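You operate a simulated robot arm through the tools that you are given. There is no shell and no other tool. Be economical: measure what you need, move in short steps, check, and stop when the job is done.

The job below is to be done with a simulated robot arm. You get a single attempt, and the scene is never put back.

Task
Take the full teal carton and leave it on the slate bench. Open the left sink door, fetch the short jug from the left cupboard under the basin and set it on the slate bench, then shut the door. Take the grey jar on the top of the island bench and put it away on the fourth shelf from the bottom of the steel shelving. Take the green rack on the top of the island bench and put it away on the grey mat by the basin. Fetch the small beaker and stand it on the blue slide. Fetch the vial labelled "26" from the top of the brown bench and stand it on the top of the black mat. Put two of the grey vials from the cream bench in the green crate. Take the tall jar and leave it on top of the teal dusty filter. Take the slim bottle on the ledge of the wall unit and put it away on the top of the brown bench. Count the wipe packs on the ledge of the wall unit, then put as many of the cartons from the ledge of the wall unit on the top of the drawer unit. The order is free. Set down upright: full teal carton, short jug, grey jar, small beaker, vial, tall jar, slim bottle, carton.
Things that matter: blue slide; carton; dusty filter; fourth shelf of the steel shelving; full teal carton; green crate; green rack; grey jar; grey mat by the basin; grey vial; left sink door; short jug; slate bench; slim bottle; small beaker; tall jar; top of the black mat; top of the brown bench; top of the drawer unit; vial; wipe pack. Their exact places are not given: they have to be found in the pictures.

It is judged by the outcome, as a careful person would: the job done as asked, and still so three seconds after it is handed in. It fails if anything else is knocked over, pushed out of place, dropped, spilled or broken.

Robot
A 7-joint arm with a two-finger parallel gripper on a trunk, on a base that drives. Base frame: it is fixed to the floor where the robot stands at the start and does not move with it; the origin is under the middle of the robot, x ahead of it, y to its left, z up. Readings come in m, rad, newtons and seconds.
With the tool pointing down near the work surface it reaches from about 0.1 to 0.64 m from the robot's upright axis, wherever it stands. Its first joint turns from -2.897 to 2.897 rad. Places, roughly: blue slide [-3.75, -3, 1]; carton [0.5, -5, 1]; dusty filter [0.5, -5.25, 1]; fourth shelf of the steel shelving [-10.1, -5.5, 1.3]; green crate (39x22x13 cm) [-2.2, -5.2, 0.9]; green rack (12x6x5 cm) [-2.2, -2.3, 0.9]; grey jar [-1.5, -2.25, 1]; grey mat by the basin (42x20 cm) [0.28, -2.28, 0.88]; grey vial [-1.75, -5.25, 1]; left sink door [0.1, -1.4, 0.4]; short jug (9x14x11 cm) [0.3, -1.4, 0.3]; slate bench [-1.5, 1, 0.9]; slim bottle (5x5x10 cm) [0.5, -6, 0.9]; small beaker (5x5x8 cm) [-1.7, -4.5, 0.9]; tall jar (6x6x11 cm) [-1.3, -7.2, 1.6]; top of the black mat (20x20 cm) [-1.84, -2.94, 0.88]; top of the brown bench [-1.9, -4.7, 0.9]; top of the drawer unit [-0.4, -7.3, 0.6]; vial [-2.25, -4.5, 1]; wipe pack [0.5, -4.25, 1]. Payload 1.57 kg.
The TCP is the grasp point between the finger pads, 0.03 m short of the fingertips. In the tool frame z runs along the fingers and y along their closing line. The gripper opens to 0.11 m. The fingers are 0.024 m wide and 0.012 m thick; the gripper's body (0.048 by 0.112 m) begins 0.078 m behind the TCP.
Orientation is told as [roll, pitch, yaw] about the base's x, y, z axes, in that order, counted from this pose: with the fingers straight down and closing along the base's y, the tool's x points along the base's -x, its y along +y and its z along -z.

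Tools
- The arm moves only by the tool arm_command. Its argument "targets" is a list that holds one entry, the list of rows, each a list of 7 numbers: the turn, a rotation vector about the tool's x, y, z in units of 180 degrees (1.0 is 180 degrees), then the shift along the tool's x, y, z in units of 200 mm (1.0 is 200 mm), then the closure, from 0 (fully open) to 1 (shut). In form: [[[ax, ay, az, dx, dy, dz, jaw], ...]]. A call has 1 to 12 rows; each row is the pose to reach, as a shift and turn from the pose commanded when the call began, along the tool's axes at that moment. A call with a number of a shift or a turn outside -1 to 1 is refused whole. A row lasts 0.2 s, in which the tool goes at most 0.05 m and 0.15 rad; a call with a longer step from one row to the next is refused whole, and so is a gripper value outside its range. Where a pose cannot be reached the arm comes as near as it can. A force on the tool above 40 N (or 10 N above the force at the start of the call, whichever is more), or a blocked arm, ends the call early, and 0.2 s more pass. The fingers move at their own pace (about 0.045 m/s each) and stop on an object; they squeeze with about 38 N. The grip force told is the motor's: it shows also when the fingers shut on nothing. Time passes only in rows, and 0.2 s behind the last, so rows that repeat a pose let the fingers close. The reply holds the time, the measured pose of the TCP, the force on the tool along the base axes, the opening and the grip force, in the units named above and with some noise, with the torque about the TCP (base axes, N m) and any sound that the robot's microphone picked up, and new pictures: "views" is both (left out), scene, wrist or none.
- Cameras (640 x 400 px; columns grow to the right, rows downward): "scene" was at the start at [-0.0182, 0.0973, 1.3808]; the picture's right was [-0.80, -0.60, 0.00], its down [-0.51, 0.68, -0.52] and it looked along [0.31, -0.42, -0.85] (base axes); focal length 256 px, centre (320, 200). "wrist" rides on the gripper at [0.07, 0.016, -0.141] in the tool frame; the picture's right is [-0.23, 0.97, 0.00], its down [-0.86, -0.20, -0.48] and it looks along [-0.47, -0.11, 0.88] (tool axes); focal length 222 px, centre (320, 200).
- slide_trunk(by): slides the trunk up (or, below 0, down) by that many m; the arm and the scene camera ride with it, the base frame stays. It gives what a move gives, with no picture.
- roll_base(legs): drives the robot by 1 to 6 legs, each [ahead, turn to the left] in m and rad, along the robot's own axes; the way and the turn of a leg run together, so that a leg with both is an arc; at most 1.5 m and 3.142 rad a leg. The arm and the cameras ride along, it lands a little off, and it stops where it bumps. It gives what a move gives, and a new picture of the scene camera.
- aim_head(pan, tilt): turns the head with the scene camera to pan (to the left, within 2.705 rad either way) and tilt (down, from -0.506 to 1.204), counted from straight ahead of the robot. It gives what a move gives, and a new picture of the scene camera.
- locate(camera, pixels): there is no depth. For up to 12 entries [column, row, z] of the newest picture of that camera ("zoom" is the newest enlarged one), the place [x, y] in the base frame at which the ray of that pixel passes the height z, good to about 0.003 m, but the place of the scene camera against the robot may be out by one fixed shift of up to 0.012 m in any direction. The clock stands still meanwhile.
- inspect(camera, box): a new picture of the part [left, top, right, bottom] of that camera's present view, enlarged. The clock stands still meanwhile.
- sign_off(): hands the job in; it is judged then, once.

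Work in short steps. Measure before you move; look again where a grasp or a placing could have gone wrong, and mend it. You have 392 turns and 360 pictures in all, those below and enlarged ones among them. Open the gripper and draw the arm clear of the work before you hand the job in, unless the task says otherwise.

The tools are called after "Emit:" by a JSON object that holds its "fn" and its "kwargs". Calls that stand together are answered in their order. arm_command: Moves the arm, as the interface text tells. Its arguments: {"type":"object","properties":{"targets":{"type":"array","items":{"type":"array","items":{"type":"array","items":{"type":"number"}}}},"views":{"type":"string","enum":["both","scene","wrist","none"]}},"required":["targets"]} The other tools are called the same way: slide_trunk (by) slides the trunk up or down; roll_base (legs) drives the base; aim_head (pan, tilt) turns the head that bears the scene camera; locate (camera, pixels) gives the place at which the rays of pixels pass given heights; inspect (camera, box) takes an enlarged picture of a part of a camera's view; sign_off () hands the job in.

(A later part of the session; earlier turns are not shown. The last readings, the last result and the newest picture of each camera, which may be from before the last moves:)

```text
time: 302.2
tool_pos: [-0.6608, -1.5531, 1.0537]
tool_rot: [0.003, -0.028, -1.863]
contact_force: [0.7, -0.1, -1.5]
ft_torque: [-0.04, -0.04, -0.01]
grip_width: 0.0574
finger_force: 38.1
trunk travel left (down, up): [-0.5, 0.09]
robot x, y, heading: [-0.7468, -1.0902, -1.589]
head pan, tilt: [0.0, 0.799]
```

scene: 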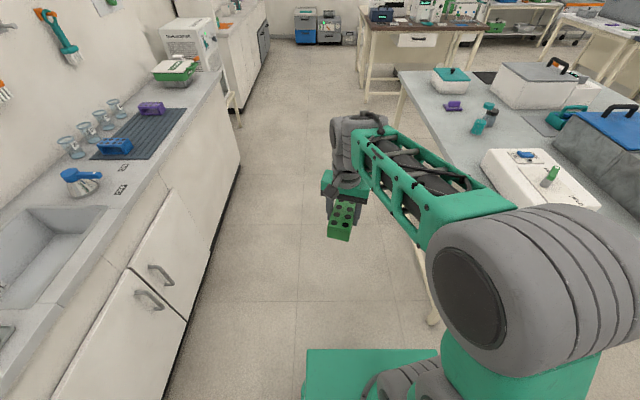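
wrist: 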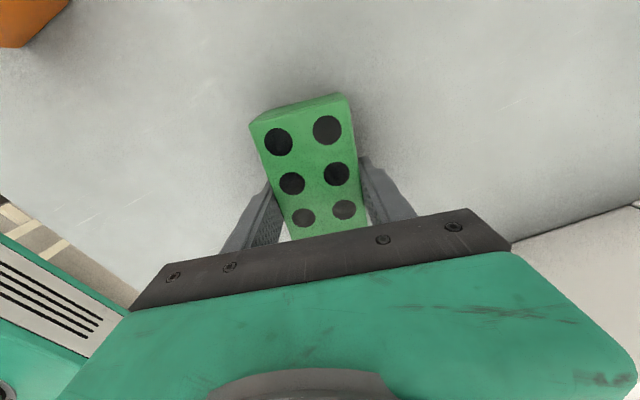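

The grey mat is at (95–185, 107–160) with blue and purple holders on it. I locate its corners and the holders.

Emit:
{"fn": "locate", "kwargs": {"camera": "scene", "pixels": [[92, 156, 0.88], [146, 160, 0.88], [185, 109, 0.88], [147, 106, 0.88], [115, 155, 0.88], [133, 150, 0.88], [152, 115, 0.88], [163, 113, 0.88], [208, 110, 0.88], [98, 135, 0.9]]}}

Emit:
{"fn": "inspect", "kwargs": {"camera": "scene", "box": [50, 80, 230, 200]}}

```text
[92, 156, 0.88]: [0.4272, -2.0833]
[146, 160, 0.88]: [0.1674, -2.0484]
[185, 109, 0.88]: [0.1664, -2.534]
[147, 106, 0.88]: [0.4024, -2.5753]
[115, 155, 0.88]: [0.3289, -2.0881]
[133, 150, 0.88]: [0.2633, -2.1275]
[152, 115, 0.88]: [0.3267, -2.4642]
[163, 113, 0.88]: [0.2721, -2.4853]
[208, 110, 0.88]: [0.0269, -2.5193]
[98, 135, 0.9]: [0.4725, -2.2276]
```

```text
3.33 times, centred on (140, 140) of scene
```

zoom: 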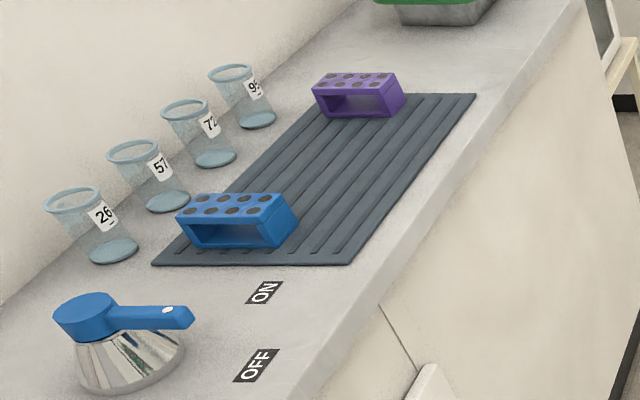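

Free mat space is in the middle at (0.27,-2.28), between the blue and purple racks. I drive to about (-0.30,-2.23) facing south, so the arm can repeat its left-side pose.

Emit:
{"fn": "roll_base", "kwargs": {"legs": [[0, 0.39], [1.22, 0], [0, -0.372]]}}

```text
time: 310.6
tool_pos: [-0.2161, -2.6867, 1.053]
tool_rot: [0.003, -0.028, -1.848]
contact_force: [0.7, -0.8, -0.3]
ft_torque: [0.01, -0.03, 0.0]
grip_width: 0.0575
finger_force: 38.1
trunk travel left (down, up): [-0.5, 0.09]
robot x, y, heading: [-0.3095, -2.2215, -1.579]
head pan, tilt: [0.0, 0.799]
```

scene: 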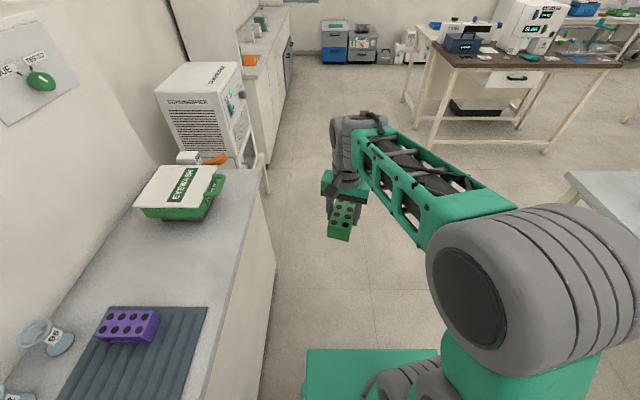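

I swing the rack over the middle of the mat in three moves, squaring the yaw on the last one.

Emit:
{"fn": "arm_command", "kwargs": {"targets": [[[0, 0, 0, 0.2, 0.136, 0, 1], [0, 0, 0, 0.4, 0.271, 0, 1], [0, 0, 0, 0.6, 0.407, 0, 1], [0, 0, 0, 0.8, 0.542, 0, 1], [0, 0, 0, 1, 0.678, 0, 1]]], "views": "none"}}

Emit:
{"fn": "arm_command", "kwargs": {"targets": [[[0, 0, 0, 0.2, 0.136, 0, 1], [0, 0, 0, 0.4, 0.271, 0, 1], [0, 0, 0, 0.6, 0.407, 0, 1], [0, 0, 0, 0.8, 0.542, 0, 1], [0, 0, 0, 1, 0.678, 0, 1]]], "views": "none"}}

Emit:
{"fn": "arm_command", "kwargs": {"targets": [[[0, 0, -0.03, 0.2, 0.136, 0, 1], [0, 0, -0.06, 0.4, 0.271, 0, 1], [0, 0, -0.088, 0.6, 0.407, 0, 1], [0, 0, -0.088, 0.62, 0.42, 0, 1]]], "views": "wrist"}}

Emit:
{"fn": "aim_head", "kwargs": {"pan": 1.2, "tilt": 0.9}}

```text
time: 311.8
tool_pos: [-0.0297, -2.529, 1.0488]
tool_rot: [0.002, -0.027, -1.849]
contact_force: [-0.3, -0.2, 0.0]
ft_torque: [-0.03, 0.03, 0.01]
grip_width: 0.0574
finger_force: 37.6
trunk travel left (down, up): [-0.5, 0.09]
robot x, y, heading: [-0.3064, -2.2215, -1.575]
head pan, tilt: [0.0, 0.799]
```

```text
time: 313.0
tool_pos: [0.1567, -2.3778, 1.0425]
tool_rot: [0.001, -0.028, -1.848]
contact_force: [0.2, -0.2, -0.8]
ft_torque: [-0.01, -0.01, 0.03]
grip_width: 0.0574
finger_force: 37.9
trunk travel left (down, up): [-0.5, 0.09]
robot x, y, heading: [-0.3089, -2.2208, -1.578]
head pan, tilt: [0.0, 0.799]
```

```text
time: 314.0
tool_pos: [0.2697, -2.2807, 1.0396]
tool_rot: [-0.004, -0.028, -1.57]
contact_force: [0.3, 0.2, -1.1]
ft_torque: [-0.02, 0.02, 0.04]
grip_width: 0.0576
finger_force: 37.4
trunk travel left (down, up): [-0.5, 0.09]
robot x, y, heading: [-0.3102, -2.225, -1.573]
head pan, tilt: [0.0, 0.799]
```

wrist: 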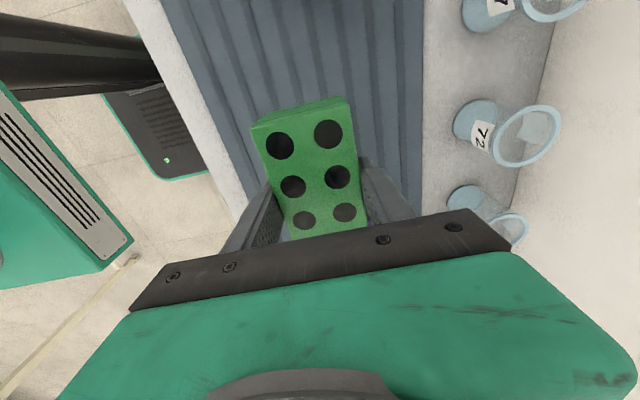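

```text
time: 315.4
tool_pos: [0.2707, -2.281, 1.0388]
tool_rot: [-0.005, -0.027, -1.571]
contact_force: [0.7, -0.5, -0.8]
ft_torque: [-0.02, -0.03, 0.04]
grip_width: 0.0574
finger_force: 38.3
trunk travel left (down, up): [-0.5, 0.09]
robot x, y, heading: [-0.3061, -2.2243, -1.575]
head pan, tilt: [1.201, 0.901]
```

scene: 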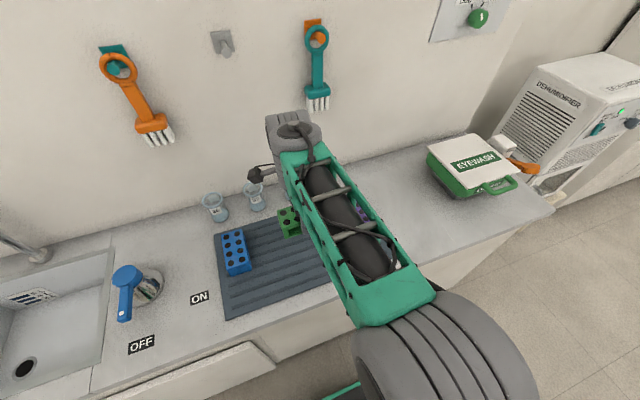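

The rack hovers over the mat's free middle. I descend to just above the mat and then to contact.

Emit:
{"fn": "arm_command", "kwargs": {"targets": [[[0, 0, 0, 0, 0, 0.15, 1], [0, 0, 0, 0, 0, 0.3, 1], [0, 0, 0, 0, 0, 0.42, 1], [0, 0, 0, 0, 0, 0.5, 1], [0, 0, 0, 0, 0, 0.53, 1], [0, 0, 0, 0, 0, 0.55, 1]]], "views": "none"}}

Emit:
{"fn": "arm_command", "kwargs": {"targets": [[[0, 0, 0, 0, 0, 0.015, 1], [0, 0, 0, 0, 0, 0.03, 1], [0, 0, 0, 0, 0, 0.045, 1]]], "views": "none"}}

```text
time: 316.8
tool_pos: [0.2687, -2.284, 0.9307]
tool_rot: [-0.006, -0.028, -1.571]
contact_force: [0.1, 0.0, 0.1]
ft_torque: [-0.03, 0.01, -0.02]
grip_width: 0.0573
finger_force: 38.2
trunk travel left (down, up): [-0.5, 0.09]
robot x, y, heading: [-0.3097, -2.221, -1.575]
head pan, tilt: [1.201, 0.901]
```

```text
time: 317.6
tool_pos: [0.2684, -2.2839, 0.9245]
tool_rot: [0.001, -0.029, -1.573]
contact_force: [-5.0, -1.5, 21.9]
ft_torque: [-0.05, 0.17, 0.08]
grip_width: 0.0577
finger_force: 38.1
trunk travel left (down, up): [-0.5, 0.09]
robot x, y, heading: [-0.3104, -2.2217, -1.572]
head pan, tilt: [1.201, 0.901]
```

Contact on the mat at z 0.9245. I release and rise.

Emit:
{"fn": "arm_command", "kwargs": {"targets": [[[0, 0, 0, 0, 0, -0.01, 0.3], [0, 0, 0, 0, 0, -0.01, 0], [0, 0, 0, 0, 0, -0.01, 0], [0, 0, 0, 0, 0, -0.1, 0], [0, 0, 0, 0, 0, -0.3, 0], [0, 0, 0, 0, 0, -0.5, 0], [0, 0, 0, 0, 0, -0.7, 0]]], "views": "wrist"}}

```text
time: 319.2
tool_pos: [0.27, -2.2805, 1.0617]
tool_rot: [-0.006, -0.026, -1.571]
contact_force: [0.0, -0.1, -0.5]
ft_torque: [0.01, 0.04, 0.03]
grip_width: 0.1103
finger_force: 0.0
trunk travel left (down, up): [-0.5, 0.09]
robot x, y, heading: [-0.308, -2.2218, -1.576]
head pan, tilt: [1.201, 0.901]
```

wrist: 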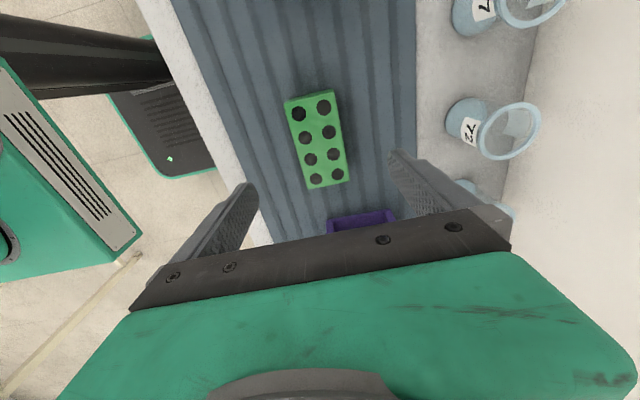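

The green rack is on the mat. Next the grey jar on the island's east side: I turn round so the arm points west over the island, and sidle up to it.

Emit:
{"fn": "roll_base", "kwargs": {"legs": [[0, -1.57], [0.3, 0], [0, -1.57], [-0.66, 0], [0, 0.45], [0.58, 0]]}}

Emit:
{"fn": "roll_base", "kwargs": {"legs": [[0, -0.45]]}}

Emit:
{"fn": "arm_command", "kwargs": {"targets": [[[0, 0, 0, 0, 0, 0, 0]]], "views": "wrist"}}

```text
time: 336.4
tool_pos: [-1.4168, -2.5506, 1.0623]
tool_rot: [-0.005, -0.029, 2.014]
contact_force: [-0.7, 0.5, -0.2]
ft_torque: [-0.03, 0.03, -0.01]
grip_width: 0.1102
finger_force: 0.1
trunk travel left (down, up): [-0.5, 0.09]
robot x, y, heading: [-0.8688, -2.3551, 2.014]
head pan, tilt: [1.201, 0.901]
```

scene: 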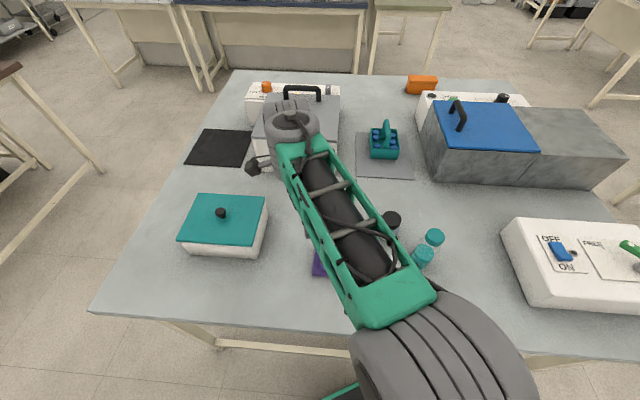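

```text
time: 338.2
tool_pos: [-1.4467, -2.2907, 1.0606]
tool_rot: [-0.005, -0.028, 1.56]
contact_force: [0.5, 0.9, -0.6]
ft_torque: [-0.01, 0.05, 0.02]
grip_width: 0.1102
finger_force: 0.1
trunk travel left (down, up): [-0.5, 0.09]
robot x, y, heading: [-0.8678, -2.3555, 1.561]
head pan, tilt: [1.201, 0.901]
```

scene: 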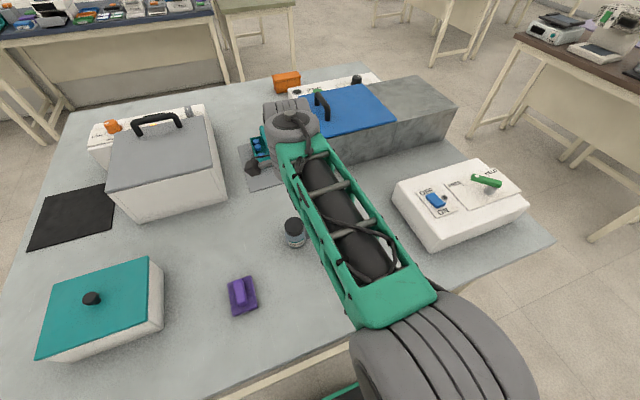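

```text
time: 338.6
tool_pos: [-1.4471, -2.2917, 1.0604]
tool_rot: [-0.005, -0.028, 1.561]
contact_force: [0.5, 0.2, -0.2]
ft_torque: [-0.02, -0.05, 0.01]
grip_width: 0.11
finger_force: 0.0
trunk travel left (down, up): [-0.5, 0.09]
robot x, y, heading: [-0.8688, -2.3526, 1.555]
head pan, tilt: [1.201, 0.901]
```

wrist: 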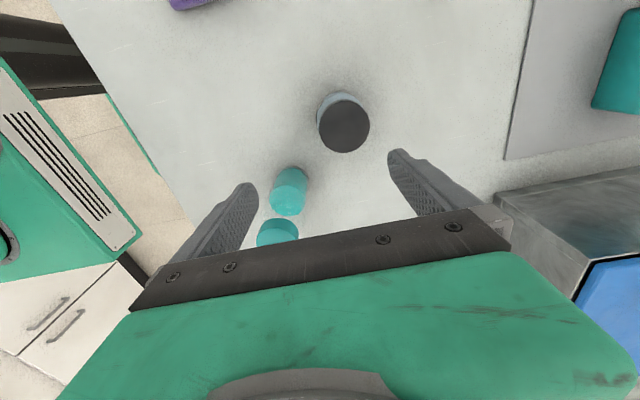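

The dark-lidded grey jar is at wrist (345,125). I measure it with both cameras.

Emit:
{"fn": "inspect", "kwargs": {"camera": "scene", "box": [240, 180, 360, 300]}}

Emit:
{"fn": "locate", "kwargs": {"camera": "wrist", "pixels": [[345, 125, 0.95], [345, 125, 0.97], [319, 128, 0.96], [370, 122, 0.96], [338, 97, 0.88], [288, 200, 0.94], [290, 170, 0.88]]}}

Emit:
{"fn": "locate", "kwargs": {"camera": "scene", "pixels": [[296, 247, 0.88], [293, 222, 0.96], [293, 222, 0.94], [293, 222, 0.98]]}}

```text
3.33 times, centred on (300, 240) of scene
```

zoom: 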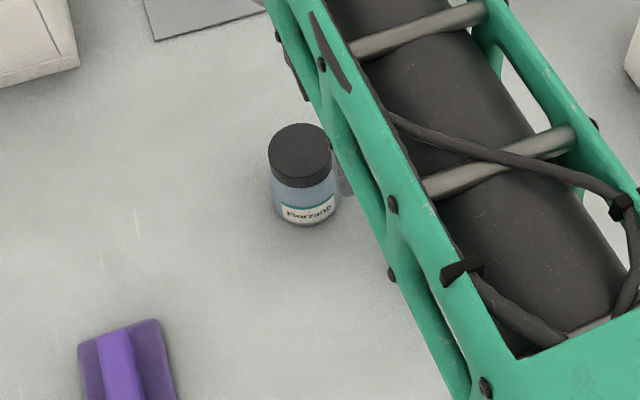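

```text
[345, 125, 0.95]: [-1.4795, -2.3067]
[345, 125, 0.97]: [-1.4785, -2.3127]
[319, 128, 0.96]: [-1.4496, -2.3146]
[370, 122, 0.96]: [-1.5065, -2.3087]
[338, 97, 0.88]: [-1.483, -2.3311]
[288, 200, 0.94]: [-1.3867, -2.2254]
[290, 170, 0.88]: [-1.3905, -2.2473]
```

```text
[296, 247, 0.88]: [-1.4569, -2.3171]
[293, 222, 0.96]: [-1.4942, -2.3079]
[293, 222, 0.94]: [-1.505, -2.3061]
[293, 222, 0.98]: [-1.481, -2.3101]
```

The jar ("Horzard", grey-blue, dark lid) stands at about (-1.479,-2.31), ⌀≈0.055, with teal jars to its north-east. For later shelving I grip it with a pitched hand coming from the south-east; I turn the hand first.

Emit:
{"fn": "arm_command", "kwargs": {"targets": [[[0, 0, -0.042, 0, 0, 0, 0.2], [0, 0, -0.084, 0, 0, 0, 0.2], [0, 0, -0.126, 0, 0, 0, 0.2], [0, 0, -0.168, 0, 0, 0, 0.2], [0, 0, -0.21, 0, 0, 0, 0.2], [0, 0, -0.252, 0, 0, 0, 0.2], [0, 0, -0.294, 0, 0, 0, 0.2], [0, 0, -0.334, 0, 0, 0, 0.2]]], "views": "none"}}

Emit:
{"fn": "arm_command", "kwargs": {"targets": [[[0, -0.045, 0, 0.05, 0.03, 0, 0.2], [0, -0.09, 0, 0.1, 0.06, 0, 0.2], [0, -0.135, 0, 0.15, 0.09, 0, 0.2], [0, -0.18, 0, 0.2, 0.12, 0, 0.2], [0, -0.225, 0, 0.25, 0.15, 0.05, 0.2], [0, -0.27, 0, 0.3, 0.155, 0.1, 0.2]]], "views": "wrist"}}

```text
time: 340.4
tool_pos: [-1.449, -2.2914, 1.0616]
tool_rot: [-0.026, -0.01, 2.613]
contact_force: [0.0, 0.0, 0.0]
ft_torque: [0.02, 0.03, -0.04]
grip_width: 0.088
finger_force: 0.1
trunk travel left (down, up): [-0.5, 0.09]
robot x, y, heading: [-0.8714, -2.351, 1.563]
head pan, tilt: [1.201, 0.901]
```

```text
time: 341.8
tool_pos: [-1.4179, -2.2478, 1.0502]
tool_rot: [-0.012, -0.851, 2.436]
contact_force: [-0.4, -0.2, -0.2]
ft_torque: [-0.01, 0.0, -0.02]
grip_width: 0.0881
finger_force: 0.1
trunk travel left (down, up): [-0.5, 0.09]
robot x, y, heading: [-0.8701, -2.3513, 1.558]
head pan, tilt: [1.201, 0.901]
stopped in row 6: the arm was blocked; the commanded pose is now the measured one
```

wrist: 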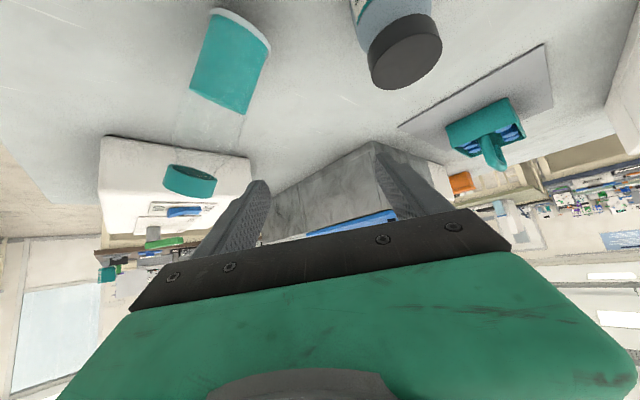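

The hand ended up too far north; I shift it to the pre-grasp point south-east of the jar.

Emit:
{"fn": "arm_command", "kwargs": {"targets": [[[0, 0, 0, 0.05, 0.15, -0.05, 0.2], [0, 0, 0, 0.1, 0.3, -0.1, 0.2], [0, 0, 0, 0.2, 0.435, -0.1, 0.2], [0, 0, 0, 0.3, 0.435, -0.1, 0.2], [0, 0, 0, 0.43, 0.435, -0.08, 0.2]]], "views": "both"}}

```text
time: 342.5
tool_pos: [-1.4404, -2.2163, 1.0835]
tool_rot: [0.099, -0.88, 2.155]
contact_force: [0.1, 0.2, 0.5]
ft_torque: [-0.03, 0.04, -0.01]
grip_width: 0.0879
finger_force: 0.0
trunk travel left (down, up): [-0.5, 0.09]
robot x, y, heading: [-0.8676, -2.356, 1.558]
head pan, tilt: [1.201, 0.901]
stopped in row 3: the arm was blocked; the commanded pose is now the measured one
```

scene: 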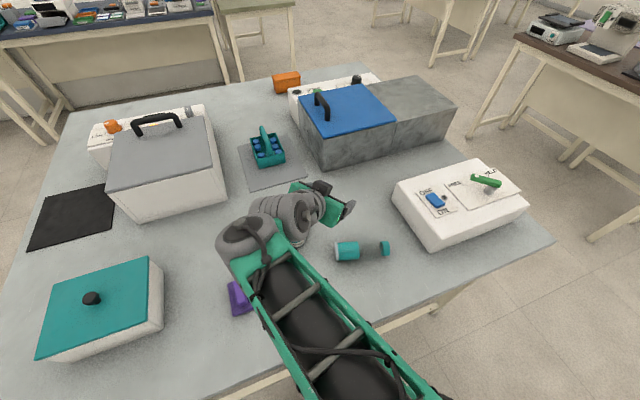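
wrist: 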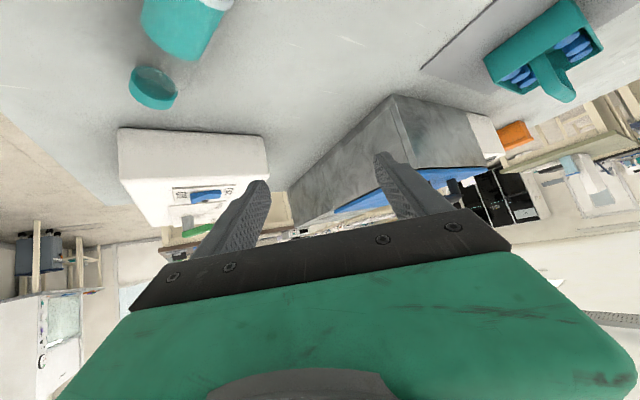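

The teal vessel at (362,250) may have been disturbed; I zoom in to see.

Emit:
{"fn": "inspect", "kwargs": {"camera": "scene", "box": [250, 170, 430, 290]}}

```text
3.33 times, centred on (340, 230) of scene
```

zoom: 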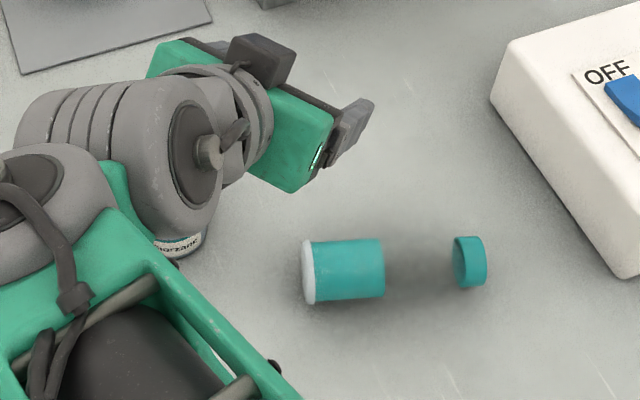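

Emit:
{"fn": "locate", "kwargs": {"camera": "zoom", "pixels": [[345, 270, 0.9], [468, 262, 0.9], [310, 272, 0.9], [380, 268, 0.9], [185, 245, 0.9]]}}

```text
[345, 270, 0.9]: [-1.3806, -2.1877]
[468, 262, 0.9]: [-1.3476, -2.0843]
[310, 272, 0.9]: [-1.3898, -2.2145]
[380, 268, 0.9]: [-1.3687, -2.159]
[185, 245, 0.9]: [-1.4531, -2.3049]
```

I evidently tipped the tall teal vessel (it now lies from (-1.39,-2.21) to (-1.345,-2.08); it stood at about (-1.388,-2.24)). I will stand it back up. First I raise and bring the tool back to pointing down.

Emit:
{"fn": "arm_command", "kwargs": {"targets": [[[0, 0.04, 0, -0.1, 0, -0.1, 0], [0, 0.085, 0, -0.15, 0, -0.15, 0], [0, 0.13, 0, -0.2, 0, -0.2, 0], [0, 0.175, 0, -0.25, 0, -0.2, 0], [0, 0.22, 0, -0.25, 0, -0.2, 0], [0, 0.265, 0, -0.25, 0, -0.2, 0]]], "views": "wrist"}}

```text
time: 343.9
tool_pos: [-1.4408, -2.2145, 1.148]
tool_rot: [0.065, -0.067, 2.229]
contact_force: [0.7, 1.0, 1.4]
ft_torque: [0.01, -0.01, 0.01]
grip_width: 0.1099
finger_force: 0.0
trunk travel left (down, up): [-0.5, 0.09]
robot x, y, heading: [-0.8722, -2.3503, 1.559]
head pan, tilt: [1.201, 0.901]
```

wrist: 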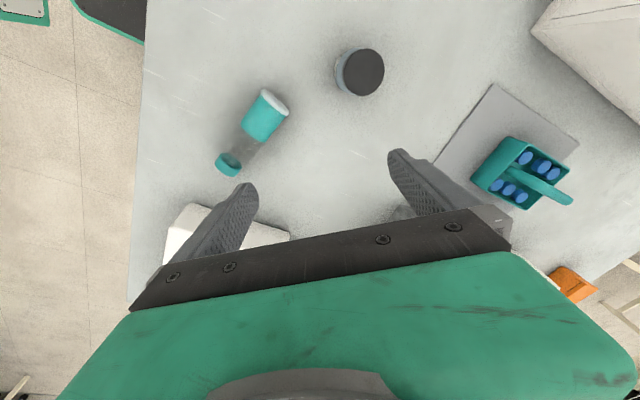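

I measure the lying vessel's ends: bottom (275,100) and cap (226,166).

Emit:
{"fn": "locate", "kwargs": {"camera": "wrist", "pixels": [[275, 103, 0.905], [226, 167, 0.905], [243, 140, 0.905], [253, 92, 0.905], [288, 113, 0.905], [361, 72, 0.965], [345, 75, 0.88]]}}

```text
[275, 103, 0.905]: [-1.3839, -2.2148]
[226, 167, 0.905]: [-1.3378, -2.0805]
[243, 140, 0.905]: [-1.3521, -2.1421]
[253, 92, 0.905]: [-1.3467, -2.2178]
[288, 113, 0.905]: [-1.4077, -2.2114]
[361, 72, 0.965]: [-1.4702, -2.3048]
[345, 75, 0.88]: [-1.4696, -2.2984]
```

Axis from (-1.384,-2.215) to (-1.338,-2.081). I turn the tool to close across it and move above the grip point (-1.355,-2.13).

Emit:
{"fn": "arm_command", "kwargs": {"targets": [[[0, 0, 0.045, -0.01, -0.09, 0, 0], [0, 0, 0.09, -0.02, -0.18, 0, 0], [0, 0, 0.135, -0.03, -0.27, 0, 0], [0, 0, 0.18, -0.04, -0.36, 0, 0], [0, 0, 0.225, -0.05, -0.45, 0, 0], [0, 0, 0.27, -0.06, -0.54, 0, 0], [0, 0, 0.315, -0.07, -0.6, 0, 0]]], "views": "none"}}

Emit:
{"fn": "arm_command", "kwargs": {"targets": [[[0, 0.045, 0, 0, 0, 0, 0], [0, 0.09, 0, 0, 0, 0, 0], [0, 0.135, 0, 0, 0, 0, 0], [0, 0.18, 0, 0, 0, 0, 0]]], "views": "wrist"}}

```text
time: 345.5
tool_pos: [-1.3519, -2.1295, 1.1392]
tool_rot: [0.076, 0.025, 1.243]
contact_force: [0.6, 0.1, 0.9]
ft_torque: [0.01, 0.01, 0.0]
grip_width: 0.11
finger_force: 0.1
trunk travel left (down, up): [-0.5, 0.09]
robot x, y, heading: [-0.8713, -2.3547, 1.557]
head pan, tilt: [1.201, 0.901]
```

```text
time: 346.5
tool_pos: [-1.3531, -2.1298, 1.141]
tool_rot: [0.084, 0.427, 1.28]
contact_force: [-0.5, 0.2, 0.5]
ft_torque: [0.0, -0.02, -0.01]
grip_width: 0.1102
finger_force: 0.0
out of reach, approached as far as the arm can: row 4
trunk travel left (down, up): [-0.5, 0.09]
robot x, y, heading: [-0.8682, -2.3562, 1.56]
head pan, tilt: [1.201, 0.901]
```

wrist: 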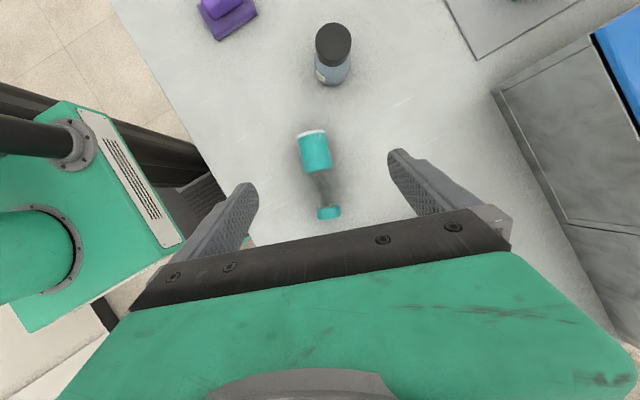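

Good posture, jar undisturbed. I descend straight to z≈0.918 and close.

Emit:
{"fn": "arm_command", "kwargs": {"targets": [[[0, 0, 0, -0.1, 0, 0.2, 0], [0, 0, 0, -0.2, 0, 0.4, 0], [0, 0, 0, -0.3, 0, 0.6, 0], [0, 0, 0, -0.38, 0, 0.8, 0], [0, 0, 0, -0.455, 0, 1, 0], [0, 0, 0, -0.455, 0, 1, 0]]], "views": "wrist"}}

```text
time: 347.9
tool_pos: [-1.4325, -2.0649, 0.9712]
tool_rot: [0.077, 0.425, 1.279]
contact_force: [0.6, -0.2, -0.6]
ft_torque: [0.0, 0.02, -0.01]
grip_width: 0.1101
finger_force: 0.2
out of reach, approached as far as the arm can: row 2, 3, 4, 5, 6
trunk travel left (down, up): [-0.5, 0.09]
robot x, y, heading: [-0.8701, -2.3532, 1.557]
head pan, tilt: [1.201, 0.901]
```

wrist: 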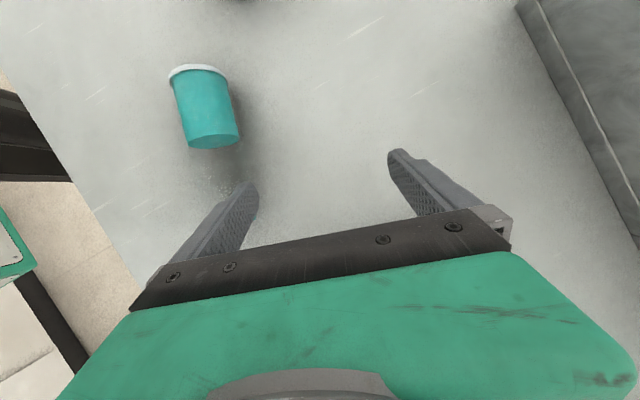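

The arm drifts when lowering by itself; I go back up and lower with the trunk instead.

Emit:
{"fn": "arm_command", "kwargs": {"targets": [[[0, 0, 0, 0.1, 0, -0.2, 0], [0, 0, 0, 0.2, 0, -0.4, 0], [0, 0, 0, 0.3, 0, -0.6, 0], [0, 0, 0, 0.4, 0, -0.8, 0], [0, 0, 0, 0.455, 0, -1, 0]]], "views": "none"}}

```text
time: 349.1
tool_pos: [-1.3855, -2.0938, 1.1533]
tool_rot: [0.085, 0.421, 1.276]
contact_force: [0.3, 0.4, -0.5]
ft_torque: [0.01, -0.01, -0.02]
grip_width: 0.11
finger_force: 0.0
out of reach, approached as far as the arm can: row 3, 4, 5
trunk travel left (down, up): [-0.5, 0.09]
robot x, y, heading: [-0.8707, -2.3518, 1.556]
head pan, tilt: [1.201, 0.901]
```

Emit:
{"fn": "arm_command", "kwargs": {"targets": [[[0, 0, 0, 0.06, -0.1, 0.025, 0], [0, 0, 0, 0.117, -0.198, 0.05, 0], [0, 0, 0, 0.117, -0.198, 0.05, 0]]], "views": "none"}}

Emit:
{"fn": "slide_trunk", "kwargs": {"by": -0.2}}

Emit:
{"fn": "arm_command", "kwargs": {"targets": [[[0, 0, 0, 0, 0, 0, 0]]], "views": "wrist"}}

```text
time: 349.9
tool_pos: [-1.3563, -2.1294, 1.151]
tool_rot: [0.084, 0.429, 1.278]
contact_force: [-0.1, -0.1, 0.0]
ft_torque: [0.01, -0.01, 0.01]
grip_width: 0.1101
finger_force: 0.0
trunk travel left (down, up): [-0.5, 0.09]
robot x, y, heading: [-0.8682, -2.3536, 1.558]
head pan, tilt: [1.201, 0.901]
```

```text
time: 352.1
tool_pos: [-1.3546, -2.1293, 0.9515]
tool_rot: [0.084, 0.426, 1.277]
contact_force: [-1.0, -0.1, -0.6]
ft_torque: [-0.01, 0.01, -0.01]
grip_width: 0.1101
finger_force: 0.1
trunk travel left (down, up): [-0.3, 0.29]
robot x, y, heading: [-0.8677, -2.3512, 1.562]
head pan, tilt: [1.201, 0.901]
```

```text
time: 352.5
tool_pos: [-1.3558, -2.1293, 0.9513]
tool_rot: [0.084, 0.426, 1.276]
contact_force: [-0.2, -0.5, -0.8]
ft_torque: [0.02, -0.01, -0.01]
grip_width: 0.1102
finger_force: 0.1
trunk travel left (down, up): [-0.3, 0.29]
robot x, y, heading: [-0.8714, -2.3502, 1.552]
head pan, tilt: [1.201, 0.901]
```

wrist: 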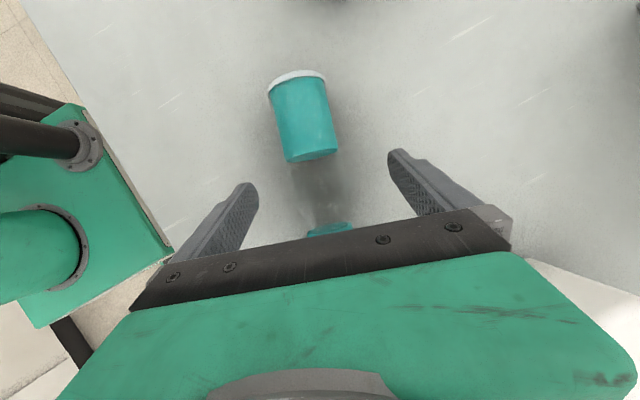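

Well lined up. I lower the last 3.3 cm and close.

Emit:
{"fn": "slide_trunk", "kwargs": {"by": -0.033}}

Emit:
{"fn": "arm_command", "kwargs": {"targets": [[[0, 0, 0, 0, 0, 0, 0.5], [0, 0, 0, 0, 0, 0, 1], [0, 0, 0, 0, 0, 0, 1], [0, 0, 0, 0, 0, 0, 1], [0, 0, 0, 0, 0, 0, 1]]], "views": "wrist"}}

```text
time: 353.3
tool_pos: [-1.3555, -2.1295, 0.918]
tool_rot: [0.083, 0.427, 1.278]
contact_force: [0.0, 0.3, 0.1]
ft_torque: [0.0, -0.02, 0.02]
grip_width: 0.11
finger_force: 0.0
trunk travel left (down, up): [-0.267, 0.323]
robot x, y, heading: [-0.8695, -2.3528, 1.56]
head pan, tilt: [1.201, 0.901]
```

```text
time: 354.5
tool_pos: [-1.3554, -2.1297, 0.9187]
tool_rot: [0.083, 0.427, 1.276]
contact_force: [-0.6, -1.1, 0.0]
ft_torque: [0.0, -0.01, 0.02]
grip_width: 0.0523
finger_force: 27.6
trunk travel left (down, up): [-0.267, 0.323]
robot x, y, heading: [-0.8673, -2.3506, 1.56]
head pan, tilt: [1.201, 0.901]
```

wrist: 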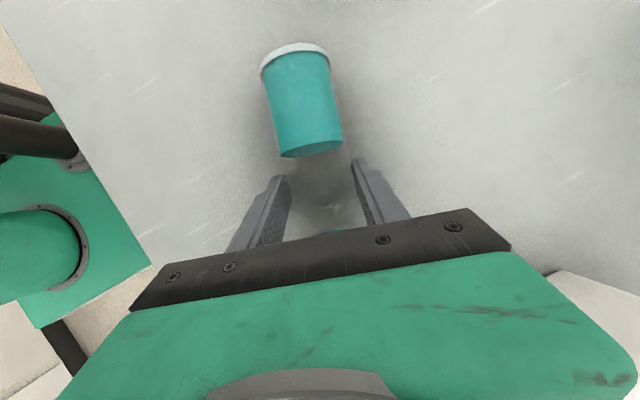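

Gripped (0.052). I lift with the trunk, bring the tool to vertical, and turn it to face outward (west).

Emit:
{"fn": "slide_trunk", "kwargs": {"by": 0.26}}

Emit:
{"fn": "arm_command", "kwargs": {"targets": [[[0, -0.045, 0, 0, 0, 0, 1], [0, -0.09, 0, 0, 0, 0, 1], [0, -0.136, 0, 0, 0, 0, 1]]], "views": "none"}}

Emit:
{"fn": "arm_command", "kwargs": {"targets": [[[0, 0, -0.046, 0.06, 0, 0, 1], [0, 0, -0.093, 0.12, 0, 0, 1], [0, 0, -0.139, 0.18, 0, 0, 1], [0, 0, -0.186, 0.24, 0, 0, 1], [0, 0, -0.232, 0.3, 0, 0, 1], [0, 0, -0.279, 0.36, 0, 0, 1], [0, 0, -0.325, 0.42, 0, 0, 1], [0, 0, -0.372, 0.48, 0, 0, 1], [0, 0, -0.418, 0.54, 0, 0, 1], [0, 0, -0.465, 0.6, 0, 0, 1], [0, 0, -0.511, 0.66, 0, 0, 1], [0, 0, -0.557, 0.72, -0.03, 0, 1]]], "views": "wrist"}}

```text
time: 357.1
tool_pos: [-1.3555, -2.1292, 1.1768]
tool_rot: [0.081, 0.426, 1.278]
contact_force: [-0.5, -0.8, -1.2]
ft_torque: [0.04, 0.0, 0.01]
grip_width: 0.0522
finger_force: 38.1
trunk travel left (down, up): [-0.527, 0.063]
robot x, y, heading: [-0.87, -2.3519, 1.559]
head pan, tilt: [1.201, 0.901]
```

```text
time: 357.9
tool_pos: [-1.3549, -2.1295, 1.178]
tool_rot: [0.075, -0.002, 1.245]
contact_force: [0.9, -0.1, -1.6]
ft_torque: [0.02, -0.02, -0.02]
grip_width: 0.0516
finger_force: 37.6
trunk travel left (down, up): [-0.527, 0.063]
robot x, y, heading: [-0.869, -2.3518, 1.559]
head pan, tilt: [1.201, 0.901]
```

```text
time: 360.5
tool_pos: [-1.3969, -2.2677, 1.1777]
tool_rot: [-0.014, -0.073, 2.997]
contact_force: [0.1, -0.6, -1.9]
ft_torque: [0.02, 0.03, 0.02]
grip_width: 0.0517
finger_force: 38.0
trunk travel left (down, up): [-0.527, 0.063]
robot x, y, heading: [-0.8702, -2.3518, 1.559]
head pan, tilt: [1.201, 0.901]
```

wrist: 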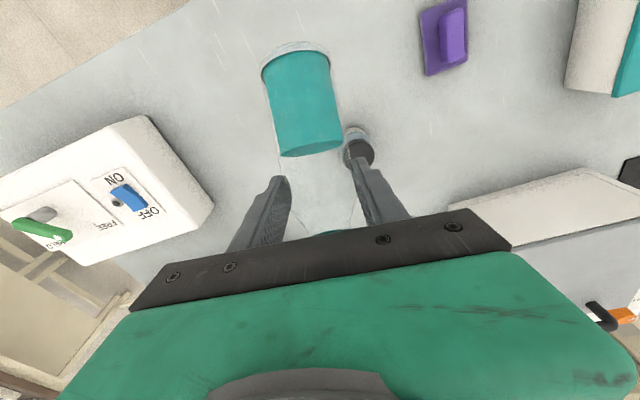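

Now I pitch the hand up ~61° so the vessel becomes upright.

Emit:
{"fn": "arm_command", "kwargs": {"targets": [[[0, -0.043, 0, 0, 0, 0, 1], [0, -0.086, 0, 0, 0, 0, 1], [0, -0.128, 0, 0, 0, 0, 1], [0, -0.171, 0, 0, 0, 0, 1], [0, -0.214, 0, 0, 0, 0, 1], [0, -0.256, 0, 0, 0, 0, 1], [0, -0.299, 0, 0, 0, 0, 1], [0, -0.341, 0, 0, 0, 0, 1]]], "views": "both"}}

```text
time: 362.3
tool_pos: [-1.3961, -2.2681, 1.1791]
tool_rot: [-0.033, -1.149, 3.023]
contact_force: [-1.2, 0.3, -0.4]
ft_torque: [-0.03, 0.01, -0.02]
grip_width: 0.0518
finger_force: 38.1
trunk travel left (down, up): [-0.527, 0.063]
robot x, y, heading: [-0.8686, -2.3541, 1.558]
head pan, tilt: [1.201, 0.901]
```

scene: 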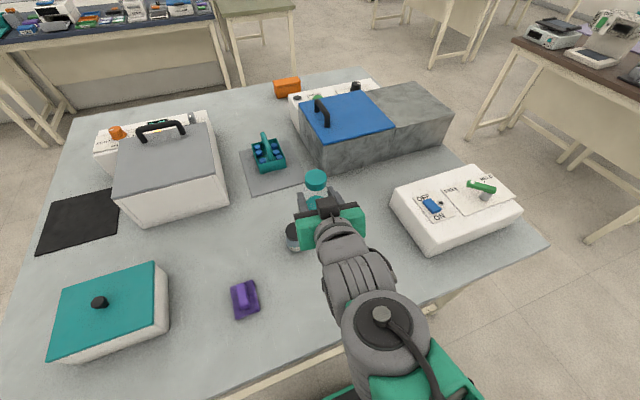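
wrist: 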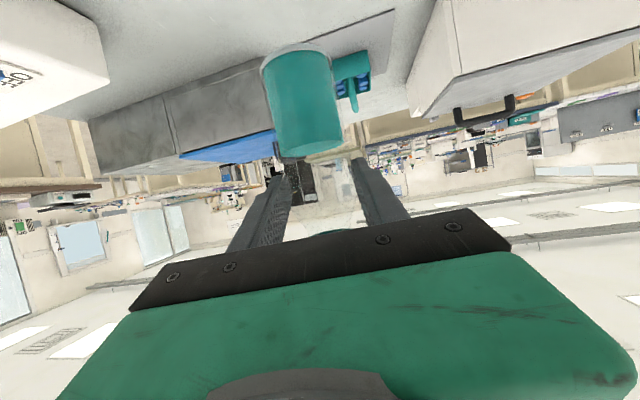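

The vessel is upright in the hand. I shift 2.8 cm north to its original place and lower with the trunk.

Emit:
{"fn": "arm_command", "kwargs": {"targets": [[[0, 0, 0, 0, -0.07, 0, 1], [0, 0, 0, 0, -0.14, 0, 1], [0, 0, 0, 0, -0.14, 0, 1]]], "views": "none"}}

Emit:
{"fn": "slide_trunk", "kwargs": {"by": -0.185}}

Emit:
{"fn": "inspect", "kwargs": {"camera": "scene", "box": [230, 130, 430, 290]}}

```text
time: 363.1
tool_pos: [-1.3916, -2.2403, 1.1779]
tool_rot: [-0.033, -1.144, 3.022]
contact_force: [-0.3, 0.4, -1.5]
ft_torque: [0.01, -0.01, 0.02]
grip_width: 0.0516
finger_force: 38.3
trunk travel left (down, up): [-0.527, 0.063]
robot x, y, heading: [-0.8697, -2.3564, 1.557]
head pan, tilt: [1.201, 0.901]
```

```text
time: 365.2
tool_pos: [-1.3908, -2.2402, 0.9927]
tool_rot: [-0.033, -1.144, 3.023]
contact_force: [-0.8, 0.0, -1.7]
ft_torque: [0.01, -0.04, -0.03]
grip_width: 0.0518
finger_force: 38.3
trunk travel left (down, up): [-0.342, 0.248]
robot x, y, heading: [-0.8699, -2.3542, 1.554]
head pan, tilt: [1.201, 0.901]
```

```text
2.50 times, centred on (330, 210) of scene
```

zoom: 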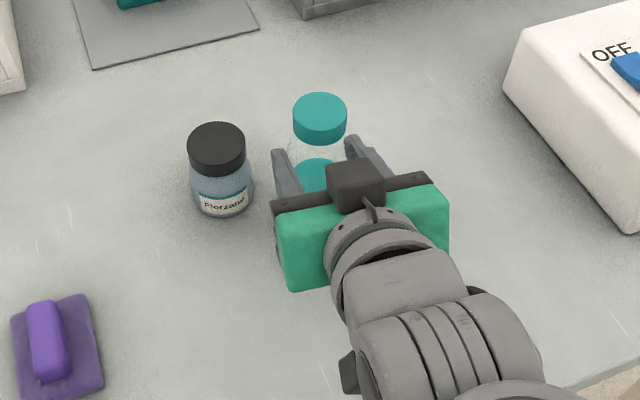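

Emit:
{"fn": "slide_trunk", "kwargs": {"by": -0.015}}

Emit:
{"fn": "slide_trunk", "kwargs": {"by": -0.006}}

Emit:
{"fn": "slide_trunk", "kwargs": {"by": -0.005}}

```text
time: 365.8
tool_pos: [-1.3915, -2.2397, 0.9779]
tool_rot: [-0.032, -1.146, 3.024]
contact_force: [-1.1, 0.7, -0.6]
ft_torque: [0.01, 0.04, 0.01]
grip_width: 0.0515
finger_force: 38.2
trunk travel left (down, up): [-0.327, 0.263]
robot x, y, heading: [-0.869, -2.3553, 1.555]
head pan, tilt: [1.201, 0.901]
```

```text
time: 366.4
tool_pos: [-1.3913, -2.2404, 0.9782]
tool_rot: [-0.03, -1.158, 3.021]
contact_force: [0.0, -0.1, 20.2]
ft_torque: [-0.29, -0.1, -0.06]
grip_width: 0.0515
finger_force: 37.9
trunk travel left (down, up): [-0.321, 0.269]
robot x, y, heading: [-0.8685, -2.3495, 1.56]
head pan, tilt: [1.201, 0.901]
```

```text
time: 366.9
tool_pos: [-1.3919, -2.2399, 0.972]
tool_rot: [-0.032, -1.153, 3.023]
contact_force: [-3.3, 0.1, 27.1]
ft_torque: [-0.45, 0.52, 0.02]
grip_width: 0.0517
finger_force: 37.7
trunk travel left (down, up): [-0.316, 0.274]
robot x, y, heading: [-0.8645, -2.3562, 1.559]
head pan, tilt: [1.201, 0.901]
```

Contact; the vessel stands on the table. I open and withdraw back and up along the hand's axis.

Emit:
{"fn": "arm_command", "kwargs": {"targets": [[[0, 0, 0, -0.01, 0, 0, 0.3], [0, 0, 0, -0.01, 0, 0, 0], [0, 0, 0, -0.01, 0, 0, 0], [0, 0, 0, -0.01, 0, -0.1, 0], [0, 0, 0, -0.05, 0, -0.2, 0], [0, 0, 0, -0.1, 0, -0.3, 0], [0, 0, 0, -0.15, 0, -0.4, 0]]], "views": "none"}}

Emit:
{"fn": "slide_trunk", "kwargs": {"by": 0.15}}

Emit:
{"fn": "roll_base", "kwargs": {"legs": [[-0.3, 0]]}}

```text
time: 368.5
tool_pos: [-1.3328, -2.2494, 1.0278]
tool_rot: [-0.034, -1.145, 3.024]
contact_force: [-0.3, -0.3, -0.3]
ft_torque: [0.0, -0.02, -0.01]
grip_width: 0.1098
finger_force: 0.1
trunk travel left (down, up): [-0.316, 0.274]
robot x, y, heading: [-0.8677, -2.3555, 1.555]
head pan, tilt: [1.201, 0.901]
```

```text
time: 370.2
tool_pos: [-1.3328, -2.2485, 1.1763]
tool_rot: [-0.033, -1.147, 3.023]
contact_force: [-0.9, 0.3, 0.0]
ft_torque: [0.0, 0.02, 0.03]
grip_width: 0.1102
finger_force: 0.1
trunk travel left (down, up): [-0.466, 0.124]
robot x, y, heading: [-0.8709, -2.3531, 1.556]
head pan, tilt: [1.201, 0.901]
```

```text
time: 372.3
tool_pos: [-1.3354, -2.5492, 1.1774]
tool_rot: [-0.033, -1.144, 3.024]
contact_force: [0.8, 0.1, 0.2]
ft_torque: [-0.03, 0.0, -0.01]
grip_width: 0.11
finger_force: 0.1
trunk travel left (down, up): [-0.466, 0.124]
robot x, y, heading: [-0.874, -2.6509, 1.56]
head pan, tilt: [1.201, 0.901]
```

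scene: 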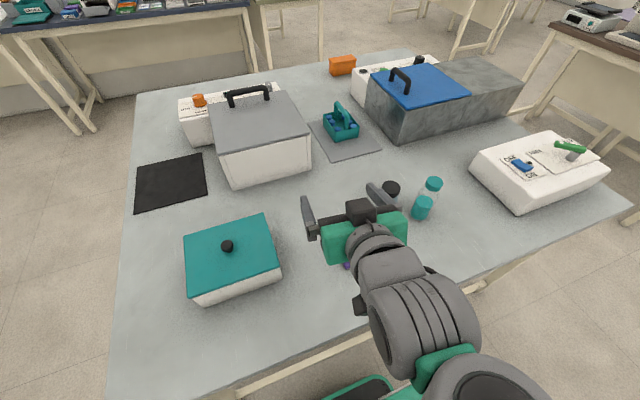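

The vessel stands upright again. Now I turn the hand to come from the south-east and move to the pre-grasp point for the grey jar.

Emit:
{"fn": "arm_command", "kwargs": {"targets": [[[0.039, 0.015, 0.018, -0.04, -0.19, 0.09, 0.2], [0.078, 0.03, 0.036, -0.08, -0.38, 0.18, 0.2], [0.116, 0.046, 0.053, -0.12, -0.57, 0.27, 0.2], [0.116, 0.046, 0.053, -0.16, -0.76, 0.35, 0.2], [0.116, 0.046, 0.053, -0.195, -0.935, 0.43, 0.2]]], "views": "wrist"}}

```text
time: 373.5
tool_pos: [-1.4015, -2.3496, 1.1784]
tool_rot: [-0.075, -1.007, 2.658]
contact_force: [1.2, -0.2, 0.5]
ft_torque: [-0.02, 0.03, 0.02]
grip_width: 0.0879
finger_force: 0.0
trunk travel left (down, up): [-0.466, 0.124]
robot x, y, heading: [-0.8735, -2.6504, 1.558]
head pan, tilt: [1.201, 0.901]
```

wrist: 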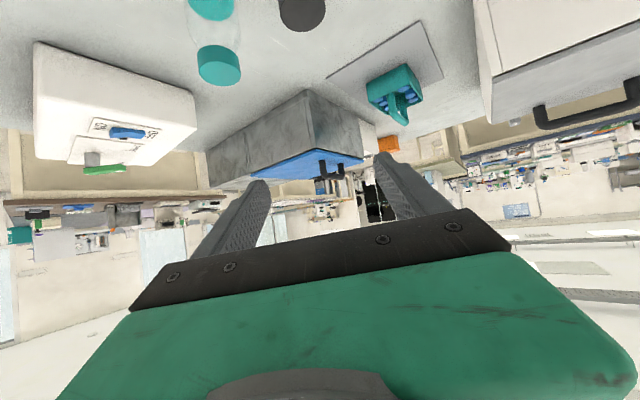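

Emit:
{"fn": "slide_trunk", "kwargs": {"by": -0.18}}

Emit:
{"fn": "arm_command", "kwargs": {"targets": [[[0, 0, 0, 0, 0, 0, 0.2]]], "views": "wrist"}}

```text
time: 375.5
tool_pos: [-1.4018, -2.3513, 1.0001]
tool_rot: [-0.075, -1.008, 2.659]
contact_force: [0.5, -0.4, 0.3]
ft_torque: [0.0, -0.01, 0.0]
grip_width: 0.088
finger_force: 0.1
trunk travel left (down, up): [-0.286, 0.304]
robot x, y, heading: [-0.8723, -2.6541, 1.564]
head pan, tilt: [1.201, 0.901]
```

```text
time: 375.9
tool_pos: [-1.4011, -2.3502, 1.0005]
tool_rot: [-0.075, -1.008, 2.657]
contact_force: [-0.9, 0.3, 0.4]
ft_torque: [0.01, -0.04, -0.01]
grip_width: 0.088
finger_force: 0.1
trunk travel left (down, up): [-0.286, 0.304]
robot x, y, heading: [-0.8713, -2.654, 1.559]
head pan, tilt: [1.201, 0.901]
```

wrist: 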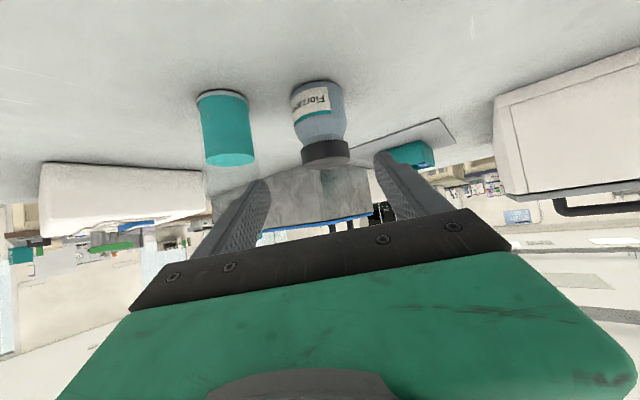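

The jar is centred between the fingers. I advance 10 cm along the hand axis and close.

Emit:
{"fn": "arm_command", "kwargs": {"targets": [[[0, 0, 0, 0, 0, 0.12, 0.2], [0, 0, 0, 0, 0, 0.25, 0.2], [0, 0, 0, 0, 0, 0.38, 0.2], [0, 0, 0, 0, 0, 0.5, 0.2], [0, 0, 0, 0, 0, 0.5, 0.6], [0, 0, 0, 0, 0, 0.5, 1], [0, 0, 0, 0, 0, 0.5, 1], [0, 0, 0, 0, 0, 0.5, 1]]], "views": "wrist"}}

```text
time: 377.7
tool_pos: [-1.4721, -2.3056, 0.9474]
tool_rot: [-0.074, -1.009, 2.658]
contact_force: [0.1, 0.4, -0.6]
ft_torque: [-0.02, -0.06, -0.01]
grip_width: 0.0566
finger_force: 31.7
trunk travel left (down, up): [-0.286, 0.304]
robot x, y, heading: [-0.8761, -2.655, 1.558]
head pan, tilt: [1.201, 0.901]
```

wrist: 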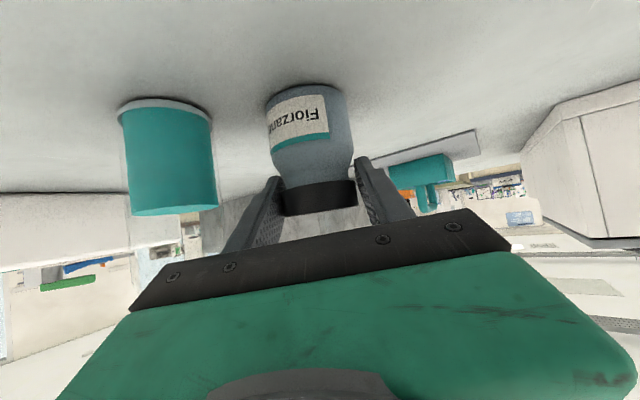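

Gripped (0.057 at the lid). I raise it fully and drive north out of the aisle, then turn west.

Emit:
{"fn": "slide_trunk", "kwargs": {"by": 0.3}}

Emit:
{"fn": "roll_base", "kwargs": {"legs": [[1.5, 0], [0, 1.58]]}}

Emit:
{"fn": "aim_head", "kwargs": {"pan": 0.0, "tilt": 0.3}}

```text
time: 380.7
tool_pos: [-1.4729, -2.3045, 1.2466]
tool_rot: [-0.076, -1.009, 2.657]
contact_force: [0.2, 0.3, -0.2]
ft_torque: [0.02, 0.0, -0.01]
grip_width: 0.0567
finger_force: 37.9
trunk travel left (down, up): [-0.586, 0.004]
robot x, y, heading: [-0.8739, -2.6541, 1.557]
head pan, tilt: [1.201, 0.901]
```

```text
time: 391.9
tool_pos: [-1.1991, -1.7583, 1.247]
tool_rot: [-0.075, -1.01, -2.057]
contact_force: [1.4, 0.7, 0.1]
ft_torque: [0.0, 0.02, 0.03]
grip_width: 0.057
finger_force: 38.0
trunk travel left (down, up): [-0.586, 0.004]
robot x, y, heading: [-0.8496, -1.1643, 3.13]
head pan, tilt: [1.201, 0.901]
```

scene: 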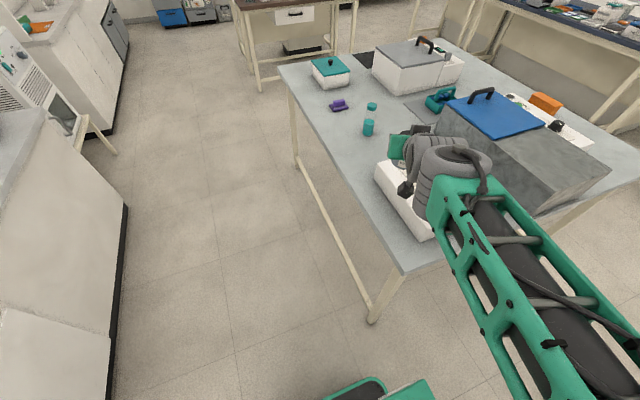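

```text
time: 393.3
tool_pos: [-1.1991, -1.7597, 1.2464]
tool_rot: [-0.074, -1.007, -2.056]
contact_force: [-0.1, 0.2, -0.7]
ft_torque: [-0.01, 0.01, -0.02]
grip_width: 0.0564
finger_force: 37.7
trunk travel left (down, up): [-0.586, 0.004]
robot x, y, heading: [-0.8477, -1.163, 3.129]
head pan, tilt: [0.0, 0.3]
```

scene: 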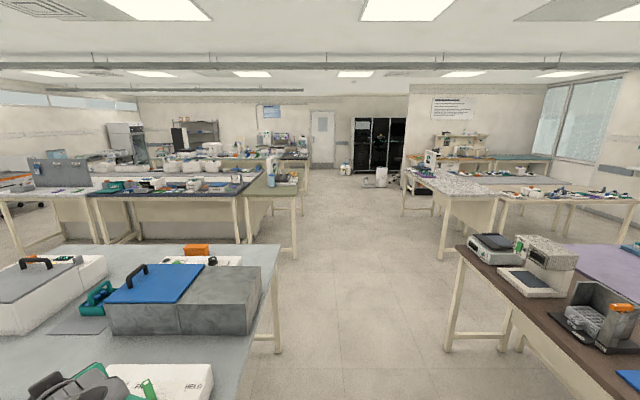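

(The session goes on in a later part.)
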